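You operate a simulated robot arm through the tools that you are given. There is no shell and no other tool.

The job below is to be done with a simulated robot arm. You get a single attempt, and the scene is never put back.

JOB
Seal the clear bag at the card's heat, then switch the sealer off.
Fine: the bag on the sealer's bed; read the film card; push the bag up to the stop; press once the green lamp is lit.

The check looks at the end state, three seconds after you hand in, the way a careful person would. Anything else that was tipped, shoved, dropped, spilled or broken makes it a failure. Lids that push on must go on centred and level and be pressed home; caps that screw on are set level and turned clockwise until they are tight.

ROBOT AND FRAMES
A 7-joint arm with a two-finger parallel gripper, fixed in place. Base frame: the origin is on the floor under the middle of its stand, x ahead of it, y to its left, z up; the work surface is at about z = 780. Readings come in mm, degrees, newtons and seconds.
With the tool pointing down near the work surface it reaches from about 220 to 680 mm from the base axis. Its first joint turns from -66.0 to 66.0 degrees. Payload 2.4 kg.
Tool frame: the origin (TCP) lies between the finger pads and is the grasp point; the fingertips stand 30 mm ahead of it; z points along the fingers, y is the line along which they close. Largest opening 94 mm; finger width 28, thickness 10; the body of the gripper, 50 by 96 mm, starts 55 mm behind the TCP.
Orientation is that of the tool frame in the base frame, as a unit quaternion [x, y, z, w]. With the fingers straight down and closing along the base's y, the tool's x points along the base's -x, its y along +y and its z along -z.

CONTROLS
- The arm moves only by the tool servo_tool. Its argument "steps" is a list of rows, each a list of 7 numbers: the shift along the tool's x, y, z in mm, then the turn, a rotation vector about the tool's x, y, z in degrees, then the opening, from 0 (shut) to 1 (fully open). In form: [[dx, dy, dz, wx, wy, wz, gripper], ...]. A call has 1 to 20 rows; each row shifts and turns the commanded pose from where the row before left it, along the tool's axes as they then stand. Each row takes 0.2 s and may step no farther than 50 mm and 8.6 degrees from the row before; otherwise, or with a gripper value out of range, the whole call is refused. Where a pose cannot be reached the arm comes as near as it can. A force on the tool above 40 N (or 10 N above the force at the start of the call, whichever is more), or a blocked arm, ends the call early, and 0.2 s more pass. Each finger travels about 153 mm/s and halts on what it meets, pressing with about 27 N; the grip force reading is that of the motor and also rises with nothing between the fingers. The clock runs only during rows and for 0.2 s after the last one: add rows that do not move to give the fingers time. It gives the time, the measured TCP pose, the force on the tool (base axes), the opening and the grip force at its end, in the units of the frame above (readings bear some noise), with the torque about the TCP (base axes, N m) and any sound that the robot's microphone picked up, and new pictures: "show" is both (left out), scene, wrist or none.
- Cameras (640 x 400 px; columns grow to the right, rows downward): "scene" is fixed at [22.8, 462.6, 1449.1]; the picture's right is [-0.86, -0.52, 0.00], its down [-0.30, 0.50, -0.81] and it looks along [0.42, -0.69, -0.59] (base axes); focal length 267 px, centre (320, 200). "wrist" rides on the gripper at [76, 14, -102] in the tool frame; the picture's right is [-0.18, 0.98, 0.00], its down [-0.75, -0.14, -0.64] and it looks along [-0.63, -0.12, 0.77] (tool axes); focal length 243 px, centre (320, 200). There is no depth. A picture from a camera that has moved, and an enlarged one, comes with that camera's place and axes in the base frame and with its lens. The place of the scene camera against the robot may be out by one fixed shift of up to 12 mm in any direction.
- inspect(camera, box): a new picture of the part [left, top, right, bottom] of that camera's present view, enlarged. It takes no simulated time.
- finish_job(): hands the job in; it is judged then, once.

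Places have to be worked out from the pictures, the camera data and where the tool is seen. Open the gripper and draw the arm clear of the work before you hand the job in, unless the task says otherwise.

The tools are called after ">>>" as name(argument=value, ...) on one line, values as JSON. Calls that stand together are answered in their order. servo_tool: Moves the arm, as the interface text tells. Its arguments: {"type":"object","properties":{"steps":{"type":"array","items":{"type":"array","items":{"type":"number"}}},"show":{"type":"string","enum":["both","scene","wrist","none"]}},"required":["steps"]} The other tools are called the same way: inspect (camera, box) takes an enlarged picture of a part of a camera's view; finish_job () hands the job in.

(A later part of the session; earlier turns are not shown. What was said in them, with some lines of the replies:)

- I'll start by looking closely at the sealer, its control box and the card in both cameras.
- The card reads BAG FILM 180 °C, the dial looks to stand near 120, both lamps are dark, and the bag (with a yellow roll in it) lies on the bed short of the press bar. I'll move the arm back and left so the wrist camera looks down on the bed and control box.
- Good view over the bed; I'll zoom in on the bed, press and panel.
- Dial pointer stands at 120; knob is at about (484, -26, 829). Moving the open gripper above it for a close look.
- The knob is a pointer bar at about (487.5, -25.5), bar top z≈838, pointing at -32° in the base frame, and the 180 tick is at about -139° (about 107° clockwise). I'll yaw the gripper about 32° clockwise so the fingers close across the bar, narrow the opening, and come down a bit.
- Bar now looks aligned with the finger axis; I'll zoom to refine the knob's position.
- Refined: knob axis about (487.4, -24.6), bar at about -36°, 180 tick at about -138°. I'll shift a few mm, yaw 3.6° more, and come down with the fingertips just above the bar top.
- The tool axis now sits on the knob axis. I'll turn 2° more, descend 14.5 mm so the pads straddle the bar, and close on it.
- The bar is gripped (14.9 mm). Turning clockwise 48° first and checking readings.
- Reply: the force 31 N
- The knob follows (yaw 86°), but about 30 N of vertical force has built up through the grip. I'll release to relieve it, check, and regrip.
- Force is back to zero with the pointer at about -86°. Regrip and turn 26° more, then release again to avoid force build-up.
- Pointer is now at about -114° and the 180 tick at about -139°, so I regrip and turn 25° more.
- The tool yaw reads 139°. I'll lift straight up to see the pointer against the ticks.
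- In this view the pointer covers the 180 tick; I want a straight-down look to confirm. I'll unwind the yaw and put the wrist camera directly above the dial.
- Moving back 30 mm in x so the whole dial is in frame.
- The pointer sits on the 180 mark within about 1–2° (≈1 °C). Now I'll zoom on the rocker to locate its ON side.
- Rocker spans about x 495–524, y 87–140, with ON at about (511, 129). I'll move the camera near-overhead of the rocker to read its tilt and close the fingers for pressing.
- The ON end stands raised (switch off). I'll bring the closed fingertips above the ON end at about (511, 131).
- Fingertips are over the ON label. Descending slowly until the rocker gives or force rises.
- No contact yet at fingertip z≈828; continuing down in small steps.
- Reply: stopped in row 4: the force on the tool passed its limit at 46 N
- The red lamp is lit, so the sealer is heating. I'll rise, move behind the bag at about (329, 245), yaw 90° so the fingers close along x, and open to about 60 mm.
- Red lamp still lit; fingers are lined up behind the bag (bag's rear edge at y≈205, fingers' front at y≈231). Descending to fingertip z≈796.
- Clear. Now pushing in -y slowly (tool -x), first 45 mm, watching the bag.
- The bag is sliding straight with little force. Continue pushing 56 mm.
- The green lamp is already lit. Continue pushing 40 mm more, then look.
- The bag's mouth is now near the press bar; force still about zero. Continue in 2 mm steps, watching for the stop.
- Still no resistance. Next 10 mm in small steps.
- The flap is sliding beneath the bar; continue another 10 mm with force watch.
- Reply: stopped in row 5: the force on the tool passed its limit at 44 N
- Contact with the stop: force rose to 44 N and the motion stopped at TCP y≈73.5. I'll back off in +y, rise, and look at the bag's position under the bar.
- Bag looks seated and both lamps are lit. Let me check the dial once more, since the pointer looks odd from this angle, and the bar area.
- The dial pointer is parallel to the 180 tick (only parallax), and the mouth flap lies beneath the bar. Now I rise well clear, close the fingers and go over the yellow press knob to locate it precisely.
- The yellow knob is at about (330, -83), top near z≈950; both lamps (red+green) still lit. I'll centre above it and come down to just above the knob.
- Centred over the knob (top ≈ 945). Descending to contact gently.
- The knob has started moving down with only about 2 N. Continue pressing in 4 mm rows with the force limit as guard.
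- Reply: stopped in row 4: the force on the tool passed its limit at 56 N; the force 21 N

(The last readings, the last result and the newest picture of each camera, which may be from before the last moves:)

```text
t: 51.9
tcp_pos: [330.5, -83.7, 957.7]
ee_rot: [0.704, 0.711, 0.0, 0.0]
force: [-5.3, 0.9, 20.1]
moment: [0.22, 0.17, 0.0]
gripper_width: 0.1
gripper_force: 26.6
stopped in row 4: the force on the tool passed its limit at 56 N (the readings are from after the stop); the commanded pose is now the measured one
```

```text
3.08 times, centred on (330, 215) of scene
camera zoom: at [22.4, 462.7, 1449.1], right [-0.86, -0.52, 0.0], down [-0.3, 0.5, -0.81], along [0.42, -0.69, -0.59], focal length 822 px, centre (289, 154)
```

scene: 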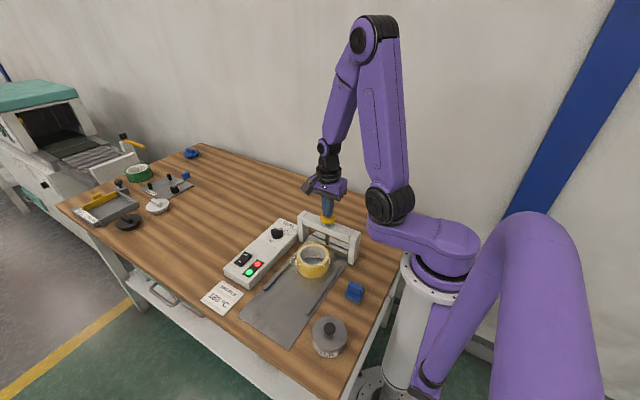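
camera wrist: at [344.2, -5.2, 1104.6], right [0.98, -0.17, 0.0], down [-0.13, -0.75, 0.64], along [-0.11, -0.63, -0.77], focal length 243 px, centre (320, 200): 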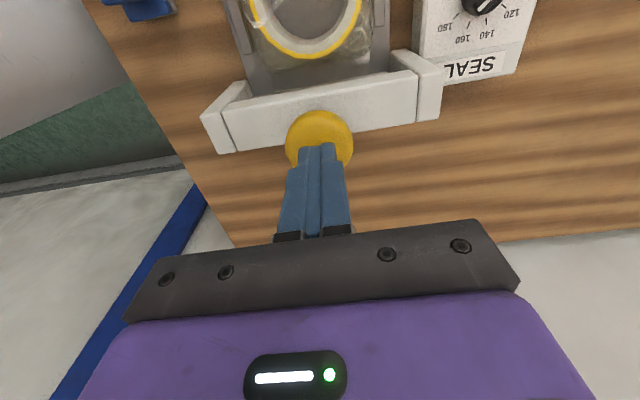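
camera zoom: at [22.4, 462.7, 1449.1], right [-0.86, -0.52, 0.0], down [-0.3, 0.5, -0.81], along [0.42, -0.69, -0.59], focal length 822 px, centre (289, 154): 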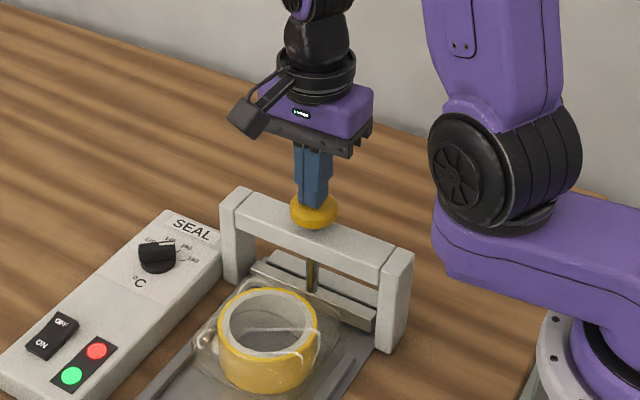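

The bar has bottomed out (56 N peak, now resting with about 20 N). I'll keep it pressed with a slight extra push and hold about 2 seconds.

>>> servo_tool(steps=[[0, 0, 0.5, 0, 0, 0, 0], [0, 0, 0, 0, 0, 0, 0], [0, 0, 0, 0, 0, 0, 0], [0, 0, 0, 0, 0, 0, 0], [0, 0, 0, 0, 0, 0, 0], [0, 0, 0, 0, 0, 0, 0], [0, 0, 0, 0, 0, 0, 0], [0, 0, 0, 0, 0, 0, 0], [0, 0, 0, 0, 0, 0, 0], [0, 0, 0, 0, 0, 0, 0]])

>>> inspect(camera="scene", box=[280, 190, 370, 290])

```text
t: 52.3
tcp_pos: [329.8, -83.0, 958.0]
ee_rot: [0.703, 0.711, 0.0, 0.001]
force: [-4.5, 2.0, 18.3]
moment: [0.21, 0.14, 0.02]
gripper_width: 0.0
gripper_force: 27.7
stopped in row 2: the force on the tool passed its limit at 44 N (the readings are from after the stop); the commanded pose is now the measured one
camera wrist: at [342.9, -7.0, 1061.5], right [0.98, -0.17, 0.0], down [-0.13, -0.75, 0.64], along [-0.11, -0.63, -0.77], focal length 243 px, centre (320, 200)
```

scene: 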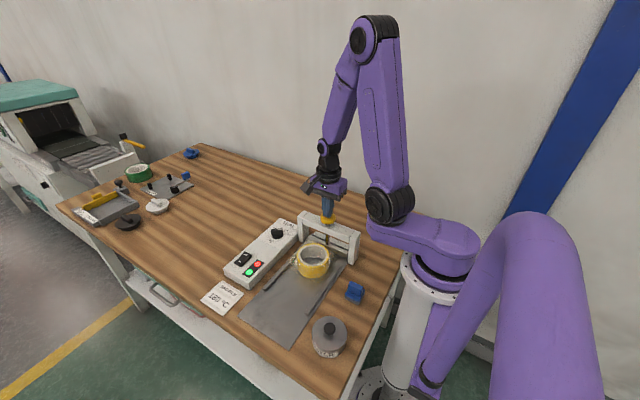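
wrist: 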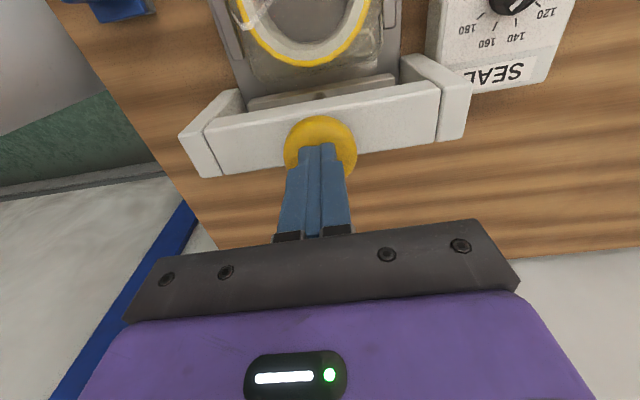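

```text
4.00 times, centred on (325, 240) of scene
camera zoom: at [22.4, 462.7, 1449.1], right [-0.86, -0.52, 0.0], down [-0.3, 0.5, -0.81], along [0.42, -0.69, -0.59], focal length 1069 px, centre (300, 40)
```

zoom: 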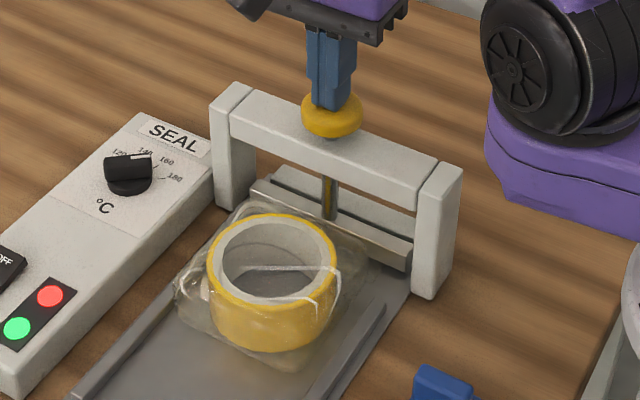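

The bar is down on the flap and I'm holding about 18–20 N. Holding still for about 2 s.

>>> servo_tool(steps=[[0, 0, 0, 0, 0, 0, 0], [0, 0, 0, 0, 0, 0, 0], [0, 0, 0, 0, 0, 0, 0], [0, 0, 0, 0, 0, 0, 0], [0, 0, 0, 0, 0, 0, 0], [0, 0, 0, 0, 0, 0, 0], [0, 0, 0, 0, 0, 0, 0], [0, 0, 0, 0, 0, 0, 0]], show="scene")

>>> inspect(camera="scene", box=[230, 190, 370, 290])

```text
t: 54.1
tcp_pos: [330.2, -84.1, 957.7]
ee_rot: [0.703, 0.711, 0.001, 0.002]
force: [-8.3, 3.3, 33.6]
moment: [0.28, 0.27, 0.05]
gripper_width: 0.1
gripper_force: 27.3
```

scene: 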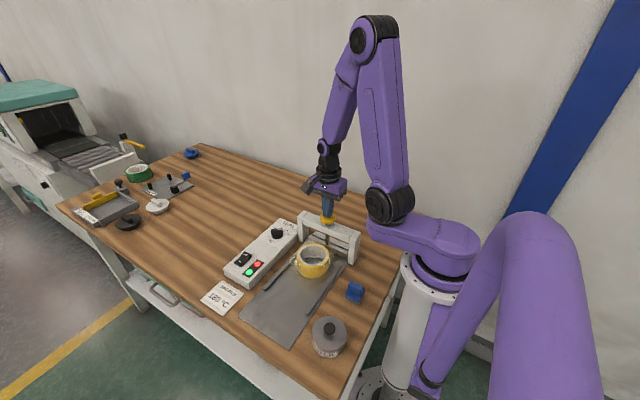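

```text
4.00 times, centred on (300, 240) of scene
camera zoom: at [22.2, 462.8, 1449.0], right [-0.86, -0.52, 0.0], down [-0.3, 0.5, -0.81], along [0.42, -0.69, -0.59], focal length 1069 px, centre (400, 40)
```

zoom: 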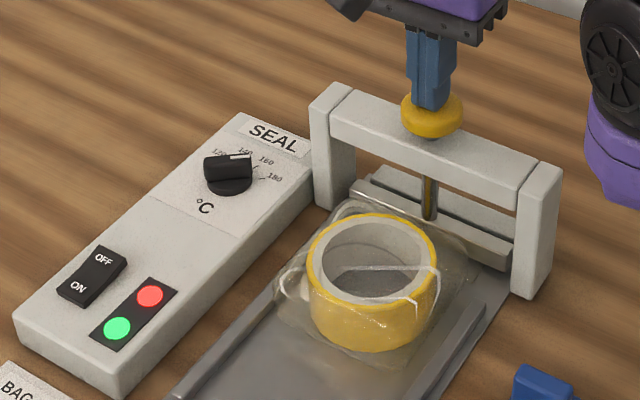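

Pressed with about 34 N and no sound yet. Hold one more second, then rise and look for the seal.

>>> servo_tool(steps=[[0, 0, 0, 0, 0, 0, 0], [0, 0, 0, 0, 0, 0, 0], [0, 0, 0, 0, 0, 0, 0], [0, 0, 0, 0, 0, 0, 0], [0, 0, -5, 0, 0, 0, 0], [0, 0, -10, 0, 0, 0, 0], [0, 0, -30, 0, 0, 0, 0], [0, 0, -40, 0, 0, 0, 0], [0, 0, 0, 0, 0, 0, 0]])

>>> inspect(camera="scene", box=[280, 190, 370, 290])

>>> inspect(camera="wrist", box=[200, 0, 440, 150])

```text
t: 56.1
tcp_pos: [330.1, -82.2, 1041.3]
ee_rot: [0.704, 0.71, 0.001, 0.002]
force: [-0.3, 0.0, 0.3]
moment: [0.0, 0.0, 0.02]
gripper_width: 0.0
gripper_force: 27.3
camera wrist: at [343.4, -6.8, 1145.9], right [0.98, -0.17, 0.0], down [-0.13, -0.75, 0.64], along [-0.11, -0.63, -0.77], focal length 243 px, centre (320, 200)
```

scene: 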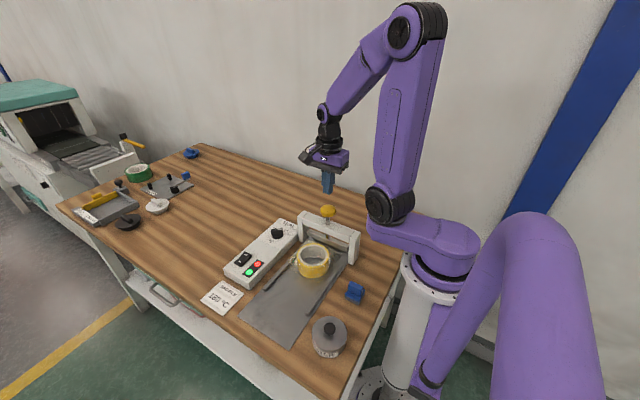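
wrist: 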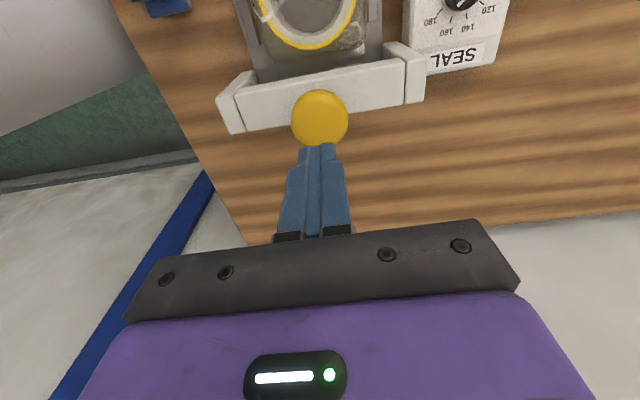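

```text
4.00 times, centred on (325, 240) of scene
camera zoom: at [22.7, 462.6, 1449.1], right [-0.86, -0.52, 0.0], down [-0.3, 0.5, -0.81], along [0.42, -0.69, -0.59], focal length 1069 px, centre (300, 40)
```

zoom: 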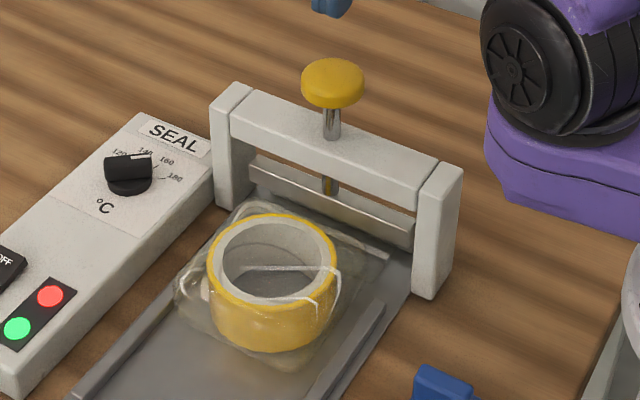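

```text
2.67 times, centred on (320, 75) of wrist
camera zoom: at [343.4, -6.8, 1145.9], right [0.98, -0.17, 0.0], down [-0.13, -0.75, 0.64], along [-0.11, -0.63, -0.77], focal length 647 px, centre (320, 533)
```

zoom: 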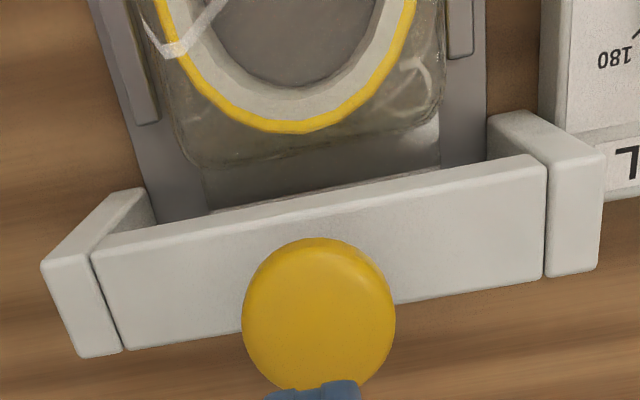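

The bar came back up and there seems to be a whitish seal line across the flap; zooming in to verify.

>>> inspect(camera="scene", box=[300, 225, 360, 270])

>>> inspect(camera="wrist", box=[260, 20, 400, 100])

```text
8.89 times, centred on (330, 248) of scene
camera zoom: at [22.7, 462.6, 1449.1], right [-0.86, -0.52, 0.0], down [-0.3, 0.5, -0.81], along [0.42, -0.69, -0.59], focal length 2376 px, centre (231, -222)
```

zoom: 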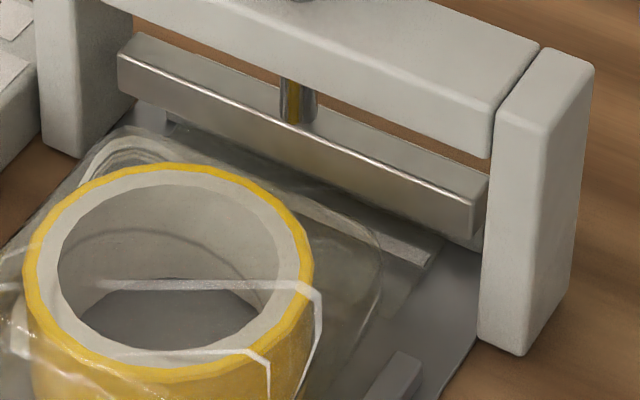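

```text
4.57 times, centred on (330, 60) of wrist
camera zoom: at [343.4, -6.8, 1145.9], right [0.98, -0.17, 0.0], down [-0.13, -0.75, 0.64], along [-0.11, -0.63, -0.77], focal length 1109 px, centre (274, 840)
```

zoom: 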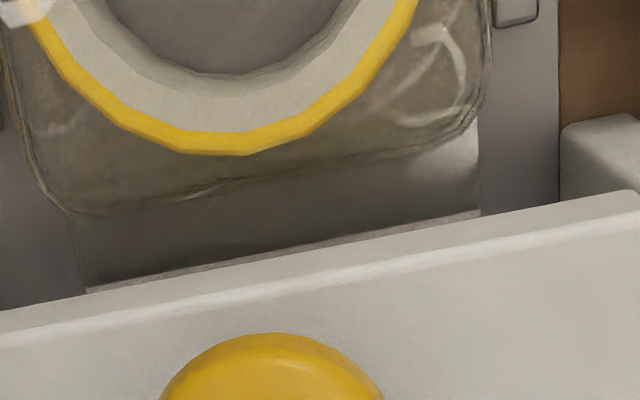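

A clean seal band runs across the flap under the bar. Now unwind the yaw to 0 and travel over the rocker's OFF end at about (510, 97).

>>> servo_tool(steps=[[0, 0, 0, 0, 0, -8.15, 0], [0, 0, 0, 0, 0, -8.15, 0], [0, 0, 0, 0, 0, -8.15, 0], [0, 0, 0, 0, 0, -8.15, 0], [0, 0, 0, 0, 0, -8.15, 0], [0, 0, 0, 0, 0, -8.15, 0], [0, 0, 0, 0, 0, -8.15, 0], [0, 0, 0, 0, 0, -8.15, 0], [0, 0, 0, 0, 0, -8.15, 0], [0, 0, 0, 0, 0, -8.15, 0], [0, 0, 0, 0, 0, -8.15, 0], [-30, 29.6, 14, 0, 0, 0, 0], [-30, 29.6, 14, 0, 0, 0, 0], [-30, 29.6, 14, 0, 0, 0, 0], [-30, 29.6, 14, 0, 0, 0, 0], [-30, 29.6, 14, 0, 0, 0, 0], [-30, 29.6, 14, 0, 0, 0, 0], [0, 0, 0, 0, 0, 0, 0], [0, 0, 0, 0, 0, 0, 0]])

>>> inspect(camera="wrist", box=[220, 20, 420, 180])

```text
t: 60.1
tcp_pos: [507.1, 95.9, 960.7]
ee_rot: [-0.004, 1.0, -0.001, 0.001]
force: [0.4, 0.6, -0.2]
moment: [0.01, 0.01, 0.01]
gripper_width: 0.0
gripper_force: 27.1
camera wrist: at [430.3, 110.5, 1063.3], right [0.18, 0.98, 0.0], down [0.75, -0.14, 0.64], along [0.63, -0.12, -0.76], focal length 243 px, centre (320, 200)
```

scene: 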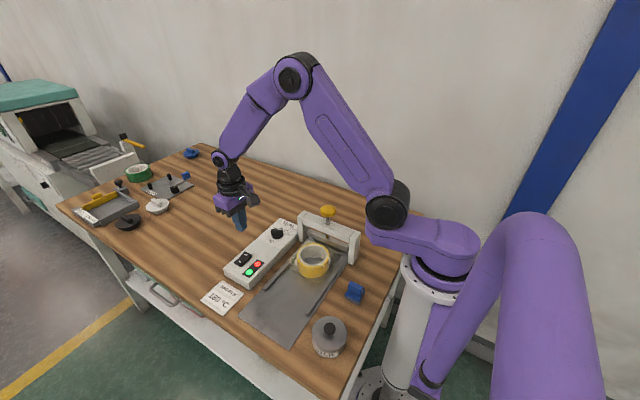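
wrist: 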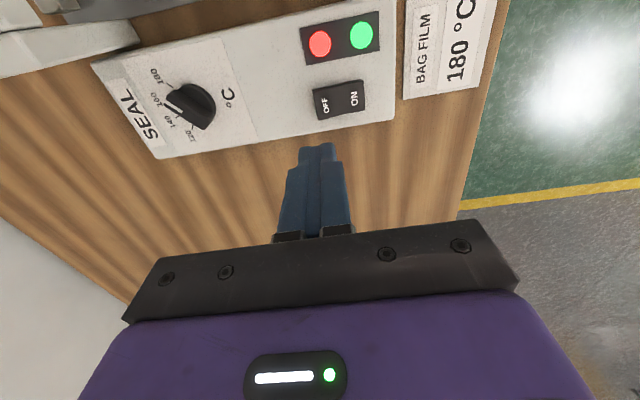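

```text
2.50 times, centred on (320, 100) of wrist
camera zoom: at [430.3, 110.5, 1063.3], right [0.18, 0.98, 0.0], down [0.75, -0.14, 0.64], along [0.63, -0.12, -0.76], focal length 606 px, centre (320, 450)
```

zoom: 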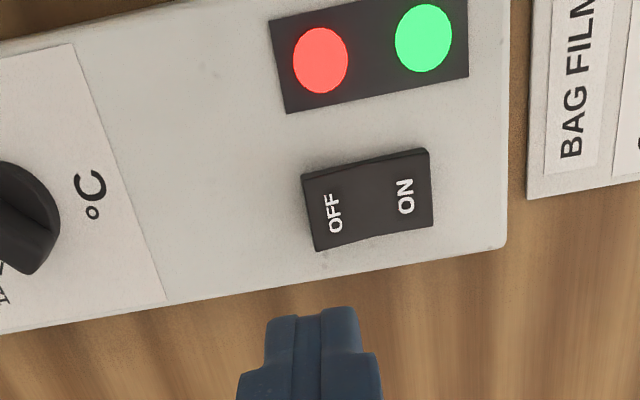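

OFF end is just right of the tool axis; red and green still lit. Shift slightly and descend to just above it.

>>> servo_tool(steps=[[-3, 2, 30, 0, 0, 0, 0], [0, 0, 40, 0, 0, 0, 0], [0, 0, 24, 0, 0, 0, 0], [0, 0, 4, 0, 0, 0, 0], [0, 0, 0, 0, 0, 0, 0], [0, 0, 0, 0, 0, 0, 0]], show="wrist")

>>> inspect(camera="wrist", box=[220, 20, 420, 180])

```text
t: 61.5
tcp_pos: [512.4, 96.8, 861.7]
ee_rot: [-0.003, 1.0, -0.001, 0.002]
force: [-0.6, 0.2, 0.0]
moment: [-0.02, -0.02, 0.03]
gripper_width: 0.0
gripper_force: 27.0
camera wrist: at [436.0, 111.0, 964.6], right [0.18, 0.98, 0.0], down [0.75, -0.14, 0.64], along [0.63, -0.12, -0.76], focal length 243 px, centre (320, 200)
```

wrist: 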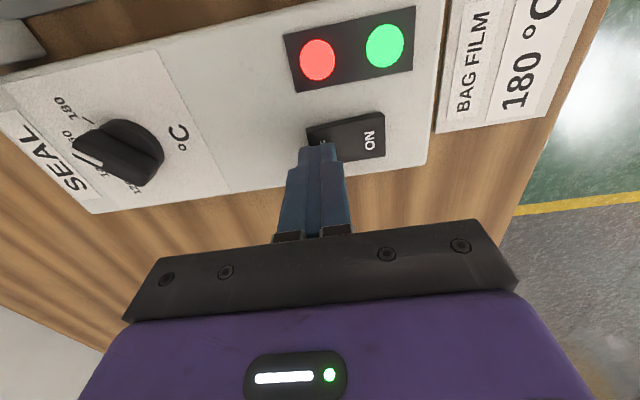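

```text
2.50 times, centred on (320, 100) of wrist
camera zoom: at [436.0, 111.0, 964.6], right [0.18, 0.98, 0.0], down [0.75, -0.14, 0.64], along [0.63, -0.12, -0.76], focal length 606 px, centre (320, 450)
```

zoom: 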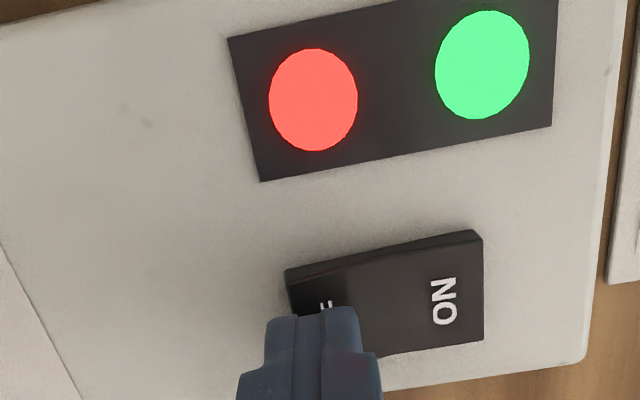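

Fingers sit over the OFF end. Pressing down in small steps until the lamps go out.

>>> servo_tool(steps=[[0, 2, 1.5, 0, 0, 0, 0], [0, 0, 1.5, 0, 0, 0, 0], [0, 0, 1.5, 0, 0, 0, 0], [0, 0, 1.5, 0, 0, 0, 0], [0, 0, 1.5, 0, 0, 0, 0], [0, 0, 1.5, 0, 0, 0, 0], [0, 0, 1, 0, 0, 0, 0]], show="wrist")

>>> inspect(camera="wrist", box=[220, 20, 420, 180])

```text
t: 62.9
tcp_pos: [513.0, 98.0, 854.9]
ee_rot: [-0.003, 1.0, 0.0, 0.001]
force: [-5.7, -1.1, 12.3]
moment: [0.1, 0.2, 0.07]
gripper_width: 0.0
gripper_force: 26.5
stopped in row 6: the force on the tool passed its limit at 46 N (the readings are from after the stop); the commanded pose is now the measured one
camera wrist: at [435.8, 112.5, 958.6], right [0.18, 0.98, 0.0], down [0.75, -0.14, 0.64], along [0.63, -0.12, -0.77], focal length 243 px, centre (320, 200)
```

wrist: 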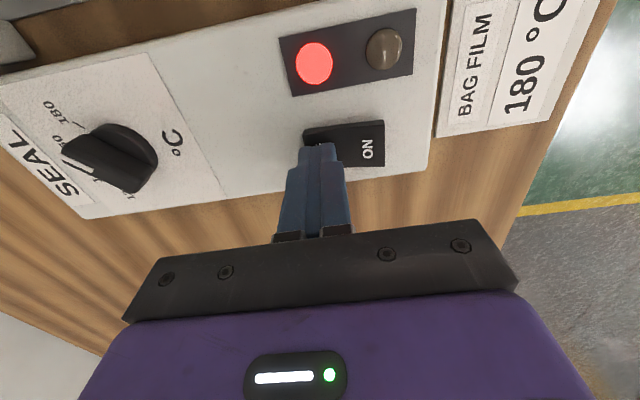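

```text
2.50 times, centred on (320, 100) of wrist
camera zoom: at [435.8, 112.5, 958.6], right [0.18, 0.98, 0.0], down [0.75, -0.14, 0.64], along [0.63, -0.12, -0.77], focal length 606 px, centre (320, 450)
```

zoom: 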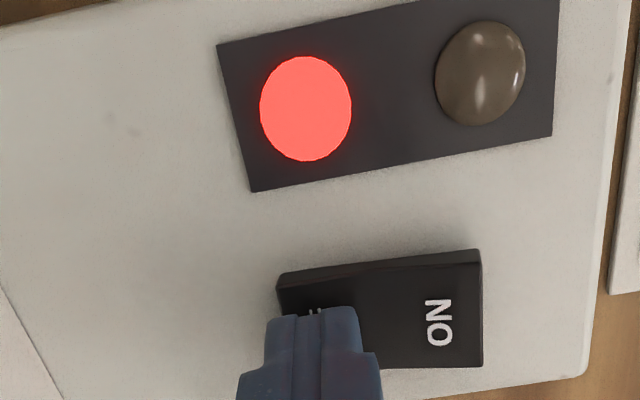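

The green lamp went out but the red is still lit. I'll lift off and watch the rocker's tilt and the lamps.

>>> servo_tool(steps=[[0, 0, -10, 0, 0, 0, 0], [0, 0, -30, 0, 0, 0, 0], [0, 0, -40, 0, 0, 0, 0], [0, 0, 0, 0, 0, 0, 0], [0, 0, 0, 0, 0, 0, 0]])

>>> inspect(camera="wrist", box=[220, 20, 420, 180])

>>> inspect(camera="scene", box=[215, 240, 285, 295])

```text
t: 64.1
tcp_pos: [513.2, 98.4, 935.3]
ee_rot: [-0.003, 1.0, -0.001, 0.002]
force: [-0.1, -0.5, 0.7]
moment: [0.03, 0.01, 0.02]
gripper_width: 0.0
gripper_force: 27.2
camera wrist: at [436.8, 111.9, 1038.3], right [0.18, 0.98, 0.0], down [0.75, -0.14, 0.64], along [0.63, -0.12, -0.76], focal length 243 px, centre (320, 200)
```

scene: 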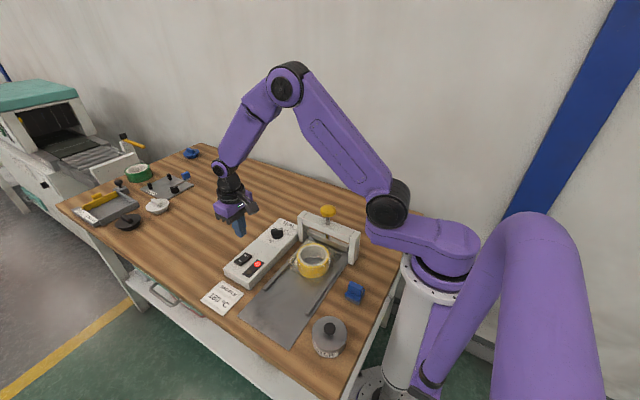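
wrist: 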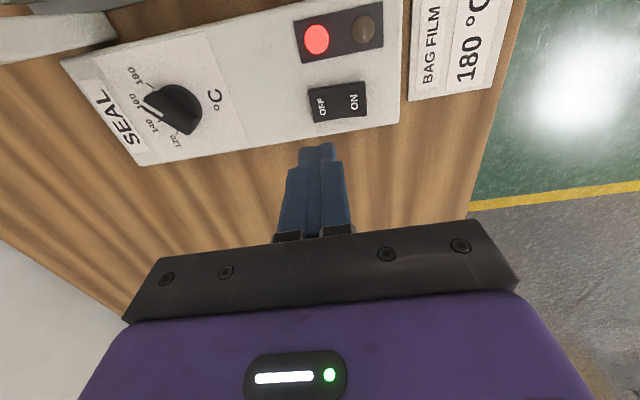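

```text
2.50 times, centred on (320, 100) of wrist
camera zoom: at [436.8, 111.9, 1038.3], right [0.18, 0.98, 0.0], down [0.75, -0.14, 0.64], along [0.63, -0.12, -0.76], focal length 606 px, centre (320, 450)
```

zoom: 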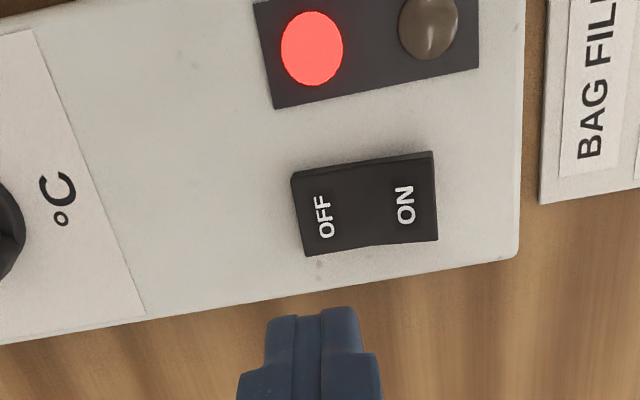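

```text
7.27 times, centred on (250, 268) of scene
camera zoom: at [22.8, 462.6, 1449.1], right [-0.86, -0.52, 0.0], down [-0.3, 0.5, -0.81], along [0.42, -0.69, -0.59], focal length 1944 px, centre (829, -291)
```

zoom: 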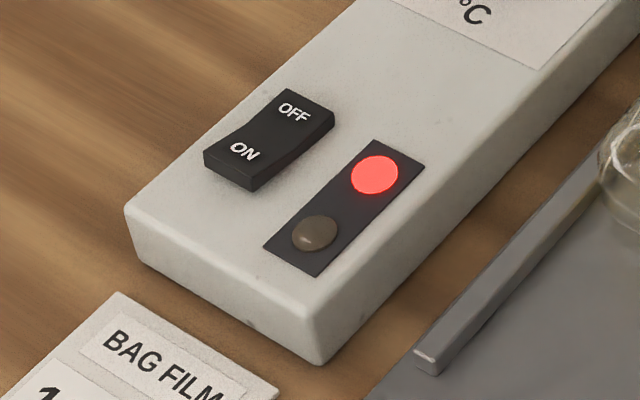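

The rocker looks exactly as it did at the start (ON end raised = OFF), so the red lamp may be a residual-heat lamp. I'll retract up and away, open the gripper, and watch whether it goes out.

>>> servo_tool(steps=[[0, 0, -40, 0, 0, 0, 0.3], [0, 0, -40, 0, 0, 0, 0.6], [0, 0, -40, 0, 0, 0, 1], [0, 0, 0, 0, 0, 0, 1], [0, 0, 0, 0, 0, 0, 1], [0, 0, 0, 0, 0, 0, 1], [0, 0, 0, 0, 0, 0, 1], [0, 0, 0, 0, 0, 0, 1], [0, 0, 0, 0, 0, 0, 1], [0, 0, 0, 0, 0, 0, 1], [0, 0, 0, 0, 0, 0, 1], [0, 0, 0, 0, 0, 0, 1], [0, 0, 0, 0, 0, 0, 1], [0, 0, 0, 0, 0, 0, 1], [0, 0, 0, 0, 0, 0, 1]])

>>> inspect(camera="scene", box=[215, 240, 285, 295])

>>> inspect(camera="wrist", box=[200, 0, 440, 150])

```text
t: 67.3
tcp_pos: [512.0, 98.4, 1055.7]
ee_rot: [-0.003, 1.0, -0.001, 0.001]
force: [-0.6, -0.4, 0.6]
moment: [0.02, -0.02, -0.01]
gripper_width: 94.2
gripper_force: 0.0
camera wrist: at [435.4, 112.6, 1159.0], right [0.18, 0.98, 0.0], down [0.75, -0.14, 0.64], along [0.63, -0.12, -0.76], focal length 243 px, centre (320, 200)
```

scene: 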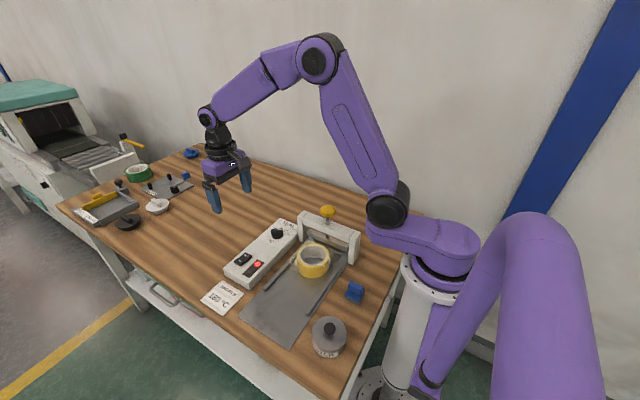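
wrist: 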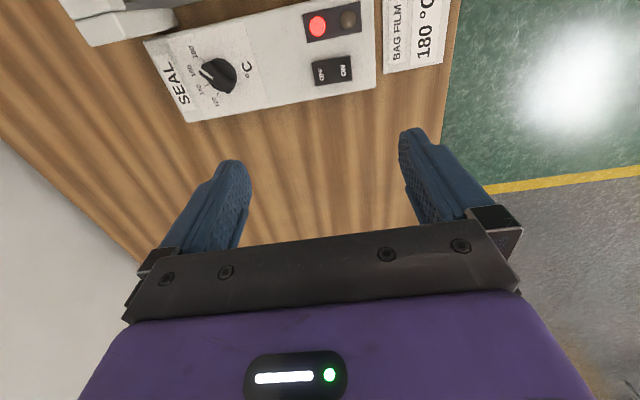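

```text
7.27 times, centred on (250, 268) of scene
camera zoom: at [22.8, 462.6, 1449.1], right [-0.86, -0.52, 0.0], down [-0.3, 0.5, -0.81], along [0.42, -0.69, -0.59], focal length 1944 px, centre (829, -291)
```

zoom: 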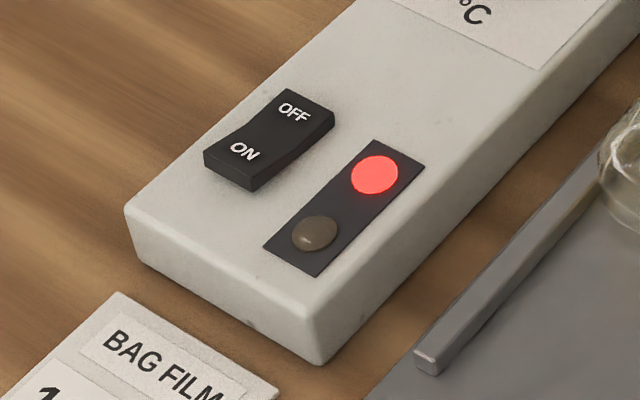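

```text
2.67 times, centred on (320, 75) of wrist
camera zoom: at [435.4, 112.6, 1159.0], right [0.18, 0.98, 0.0], down [0.75, -0.14, 0.64], along [0.63, -0.12, -0.76], focal length 647 px, centre (320, 533)
```

zoom: 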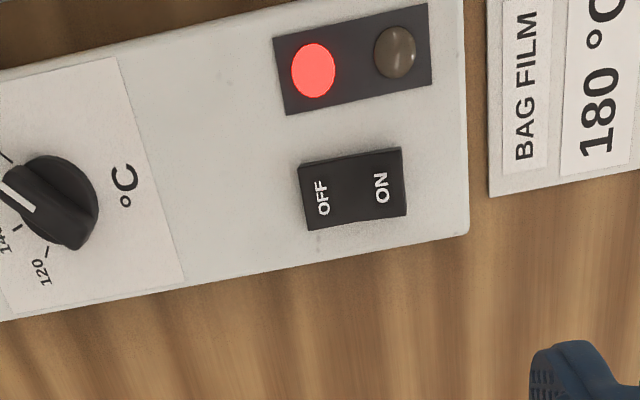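

Rocker geometry shows it flipped to OFF (ON end raised, green out). I'll wait a few more seconds to see whether the red lamp is residual heat.

>>> servo_tool(steps=[[0, 0, 0, 0, 0, 0, 1], [0, 0, 0, 0, 0, 0, 1], [0, 0, 0, 0, 0, 0, 1], [0, 0, 0, 0, 0, 0, 1], [0, 0, 0, 0, 0, 0, 1], [0, 0, 0, 0, 0, 0, 1], [0, 0, 0, 0, 0, 0, 1], [0, 0, 0, 0, 0, 0, 1], [0, 0, 0, 0, 0, 0, 1], [0, 0, 0, 0, 0, 0, 1], [0, 0, 0, 0, 0, 0, 1], [0, 0, 0, 0, 0, 0, 1], [0, 0, 0, 0, 0, 0, 1], [0, 0, 0, 0, 0, 0, 1], [0, 0, 0, 0, 0, 0, 1], [0, 0, 0, 0, 0, 0, 1], [0, 0, 0, 0, 0, 0, 1], [0, 0, 0, 0, 0, 0, 1], [0, 0, 0, 0, 0, 0, 1], [0, 0, 0, 0, 0, 0, 1]], show="wrist")

```text
t: 71.5
tcp_pos: [511.8, 98.9, 1056.2]
ee_rot: [-0.003, 1.0, -0.001, 0.002]
force: [0.3, 0.3, -0.4]
moment: [-0.02, 0.0, -0.02]
gripper_width: 93.8
gripper_force: 0.0
camera wrist: at [435.4, 112.6, 1159.0], right [0.18, 0.98, 0.0], down [0.75, -0.14, 0.64], along [0.63, -0.12, -0.76], focal length 243 px, centre (320, 200)
```

wrist: 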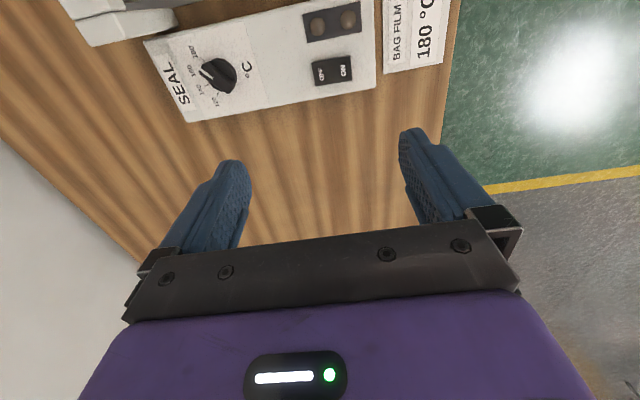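

Both lamps are now dark, so the sealer is off and cooled. A final look at the bag's seal and the rest of the scene.

>>> inspect(camera="scene", box=[295, 220, 365, 275])

>>> inspect(camera="scene", box=[190, 190, 390, 365])

```text
7.27 times, centred on (330, 248) of scene
camera zoom: at [22.8, 462.6, 1449.1], right [-0.86, -0.52, 0.0], down [-0.3, 0.5, -0.81], along [0.42, -0.69, -0.59], focal length 1944 px, centre (247, -146)
```

zoom: 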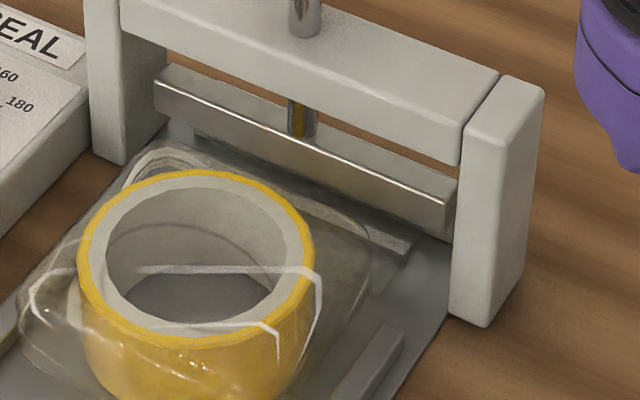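

```text
2.29 times, centred on (290, 278) of scene
camera zoom: at [22.8, 462.6, 1449.1], right [-0.86, -0.52, 0.0], down [-0.3, 0.5, -0.81], along [0.42, -0.69, -0.59], focal length 611 px, centre (389, 23)
```

zoom: 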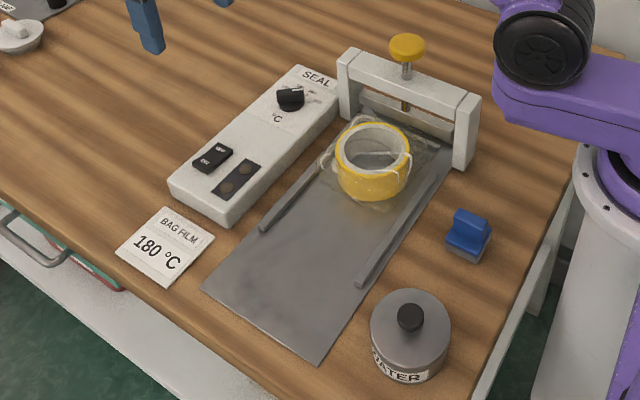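

The bag lies against the stop with a seal band across its flap, the dial reads 180, the rocker is OFF with both lamps dark, and nothing else has moved. The arm is clear with the gripper open, so I'm handing in.

>>> finish_job()

```text
The job is handed in.
```

The bag was sealed with the dial at the card's 180 °C, and the sealer is switched off. The job is handed in, and no verdict has come back yet.

- **Heat:** The film card reads 180 °C, so I turned the dial from 120 to 180. The last close look put the pointer within about 1–2° of the mark, roughly 1 °C.
- **Bag:** I pushed it along the bed until it met the stop (about 44 N) and left it there.
- **Seal:** With the green lamp lit, I held the press down for about 3 seconds. A pale band now runs across the flap under the bar. It was not there before pressing, so I take it to be the seal.
- **Switch-off:** I pressed the rocker to OFF. The green lamp went out at once. The red stayed lit for several seconds, then went dark, which looks like a residual-heat lamp.

Nothing else on the table appears to have moved. The gripper is open and the arm is clear of the work.
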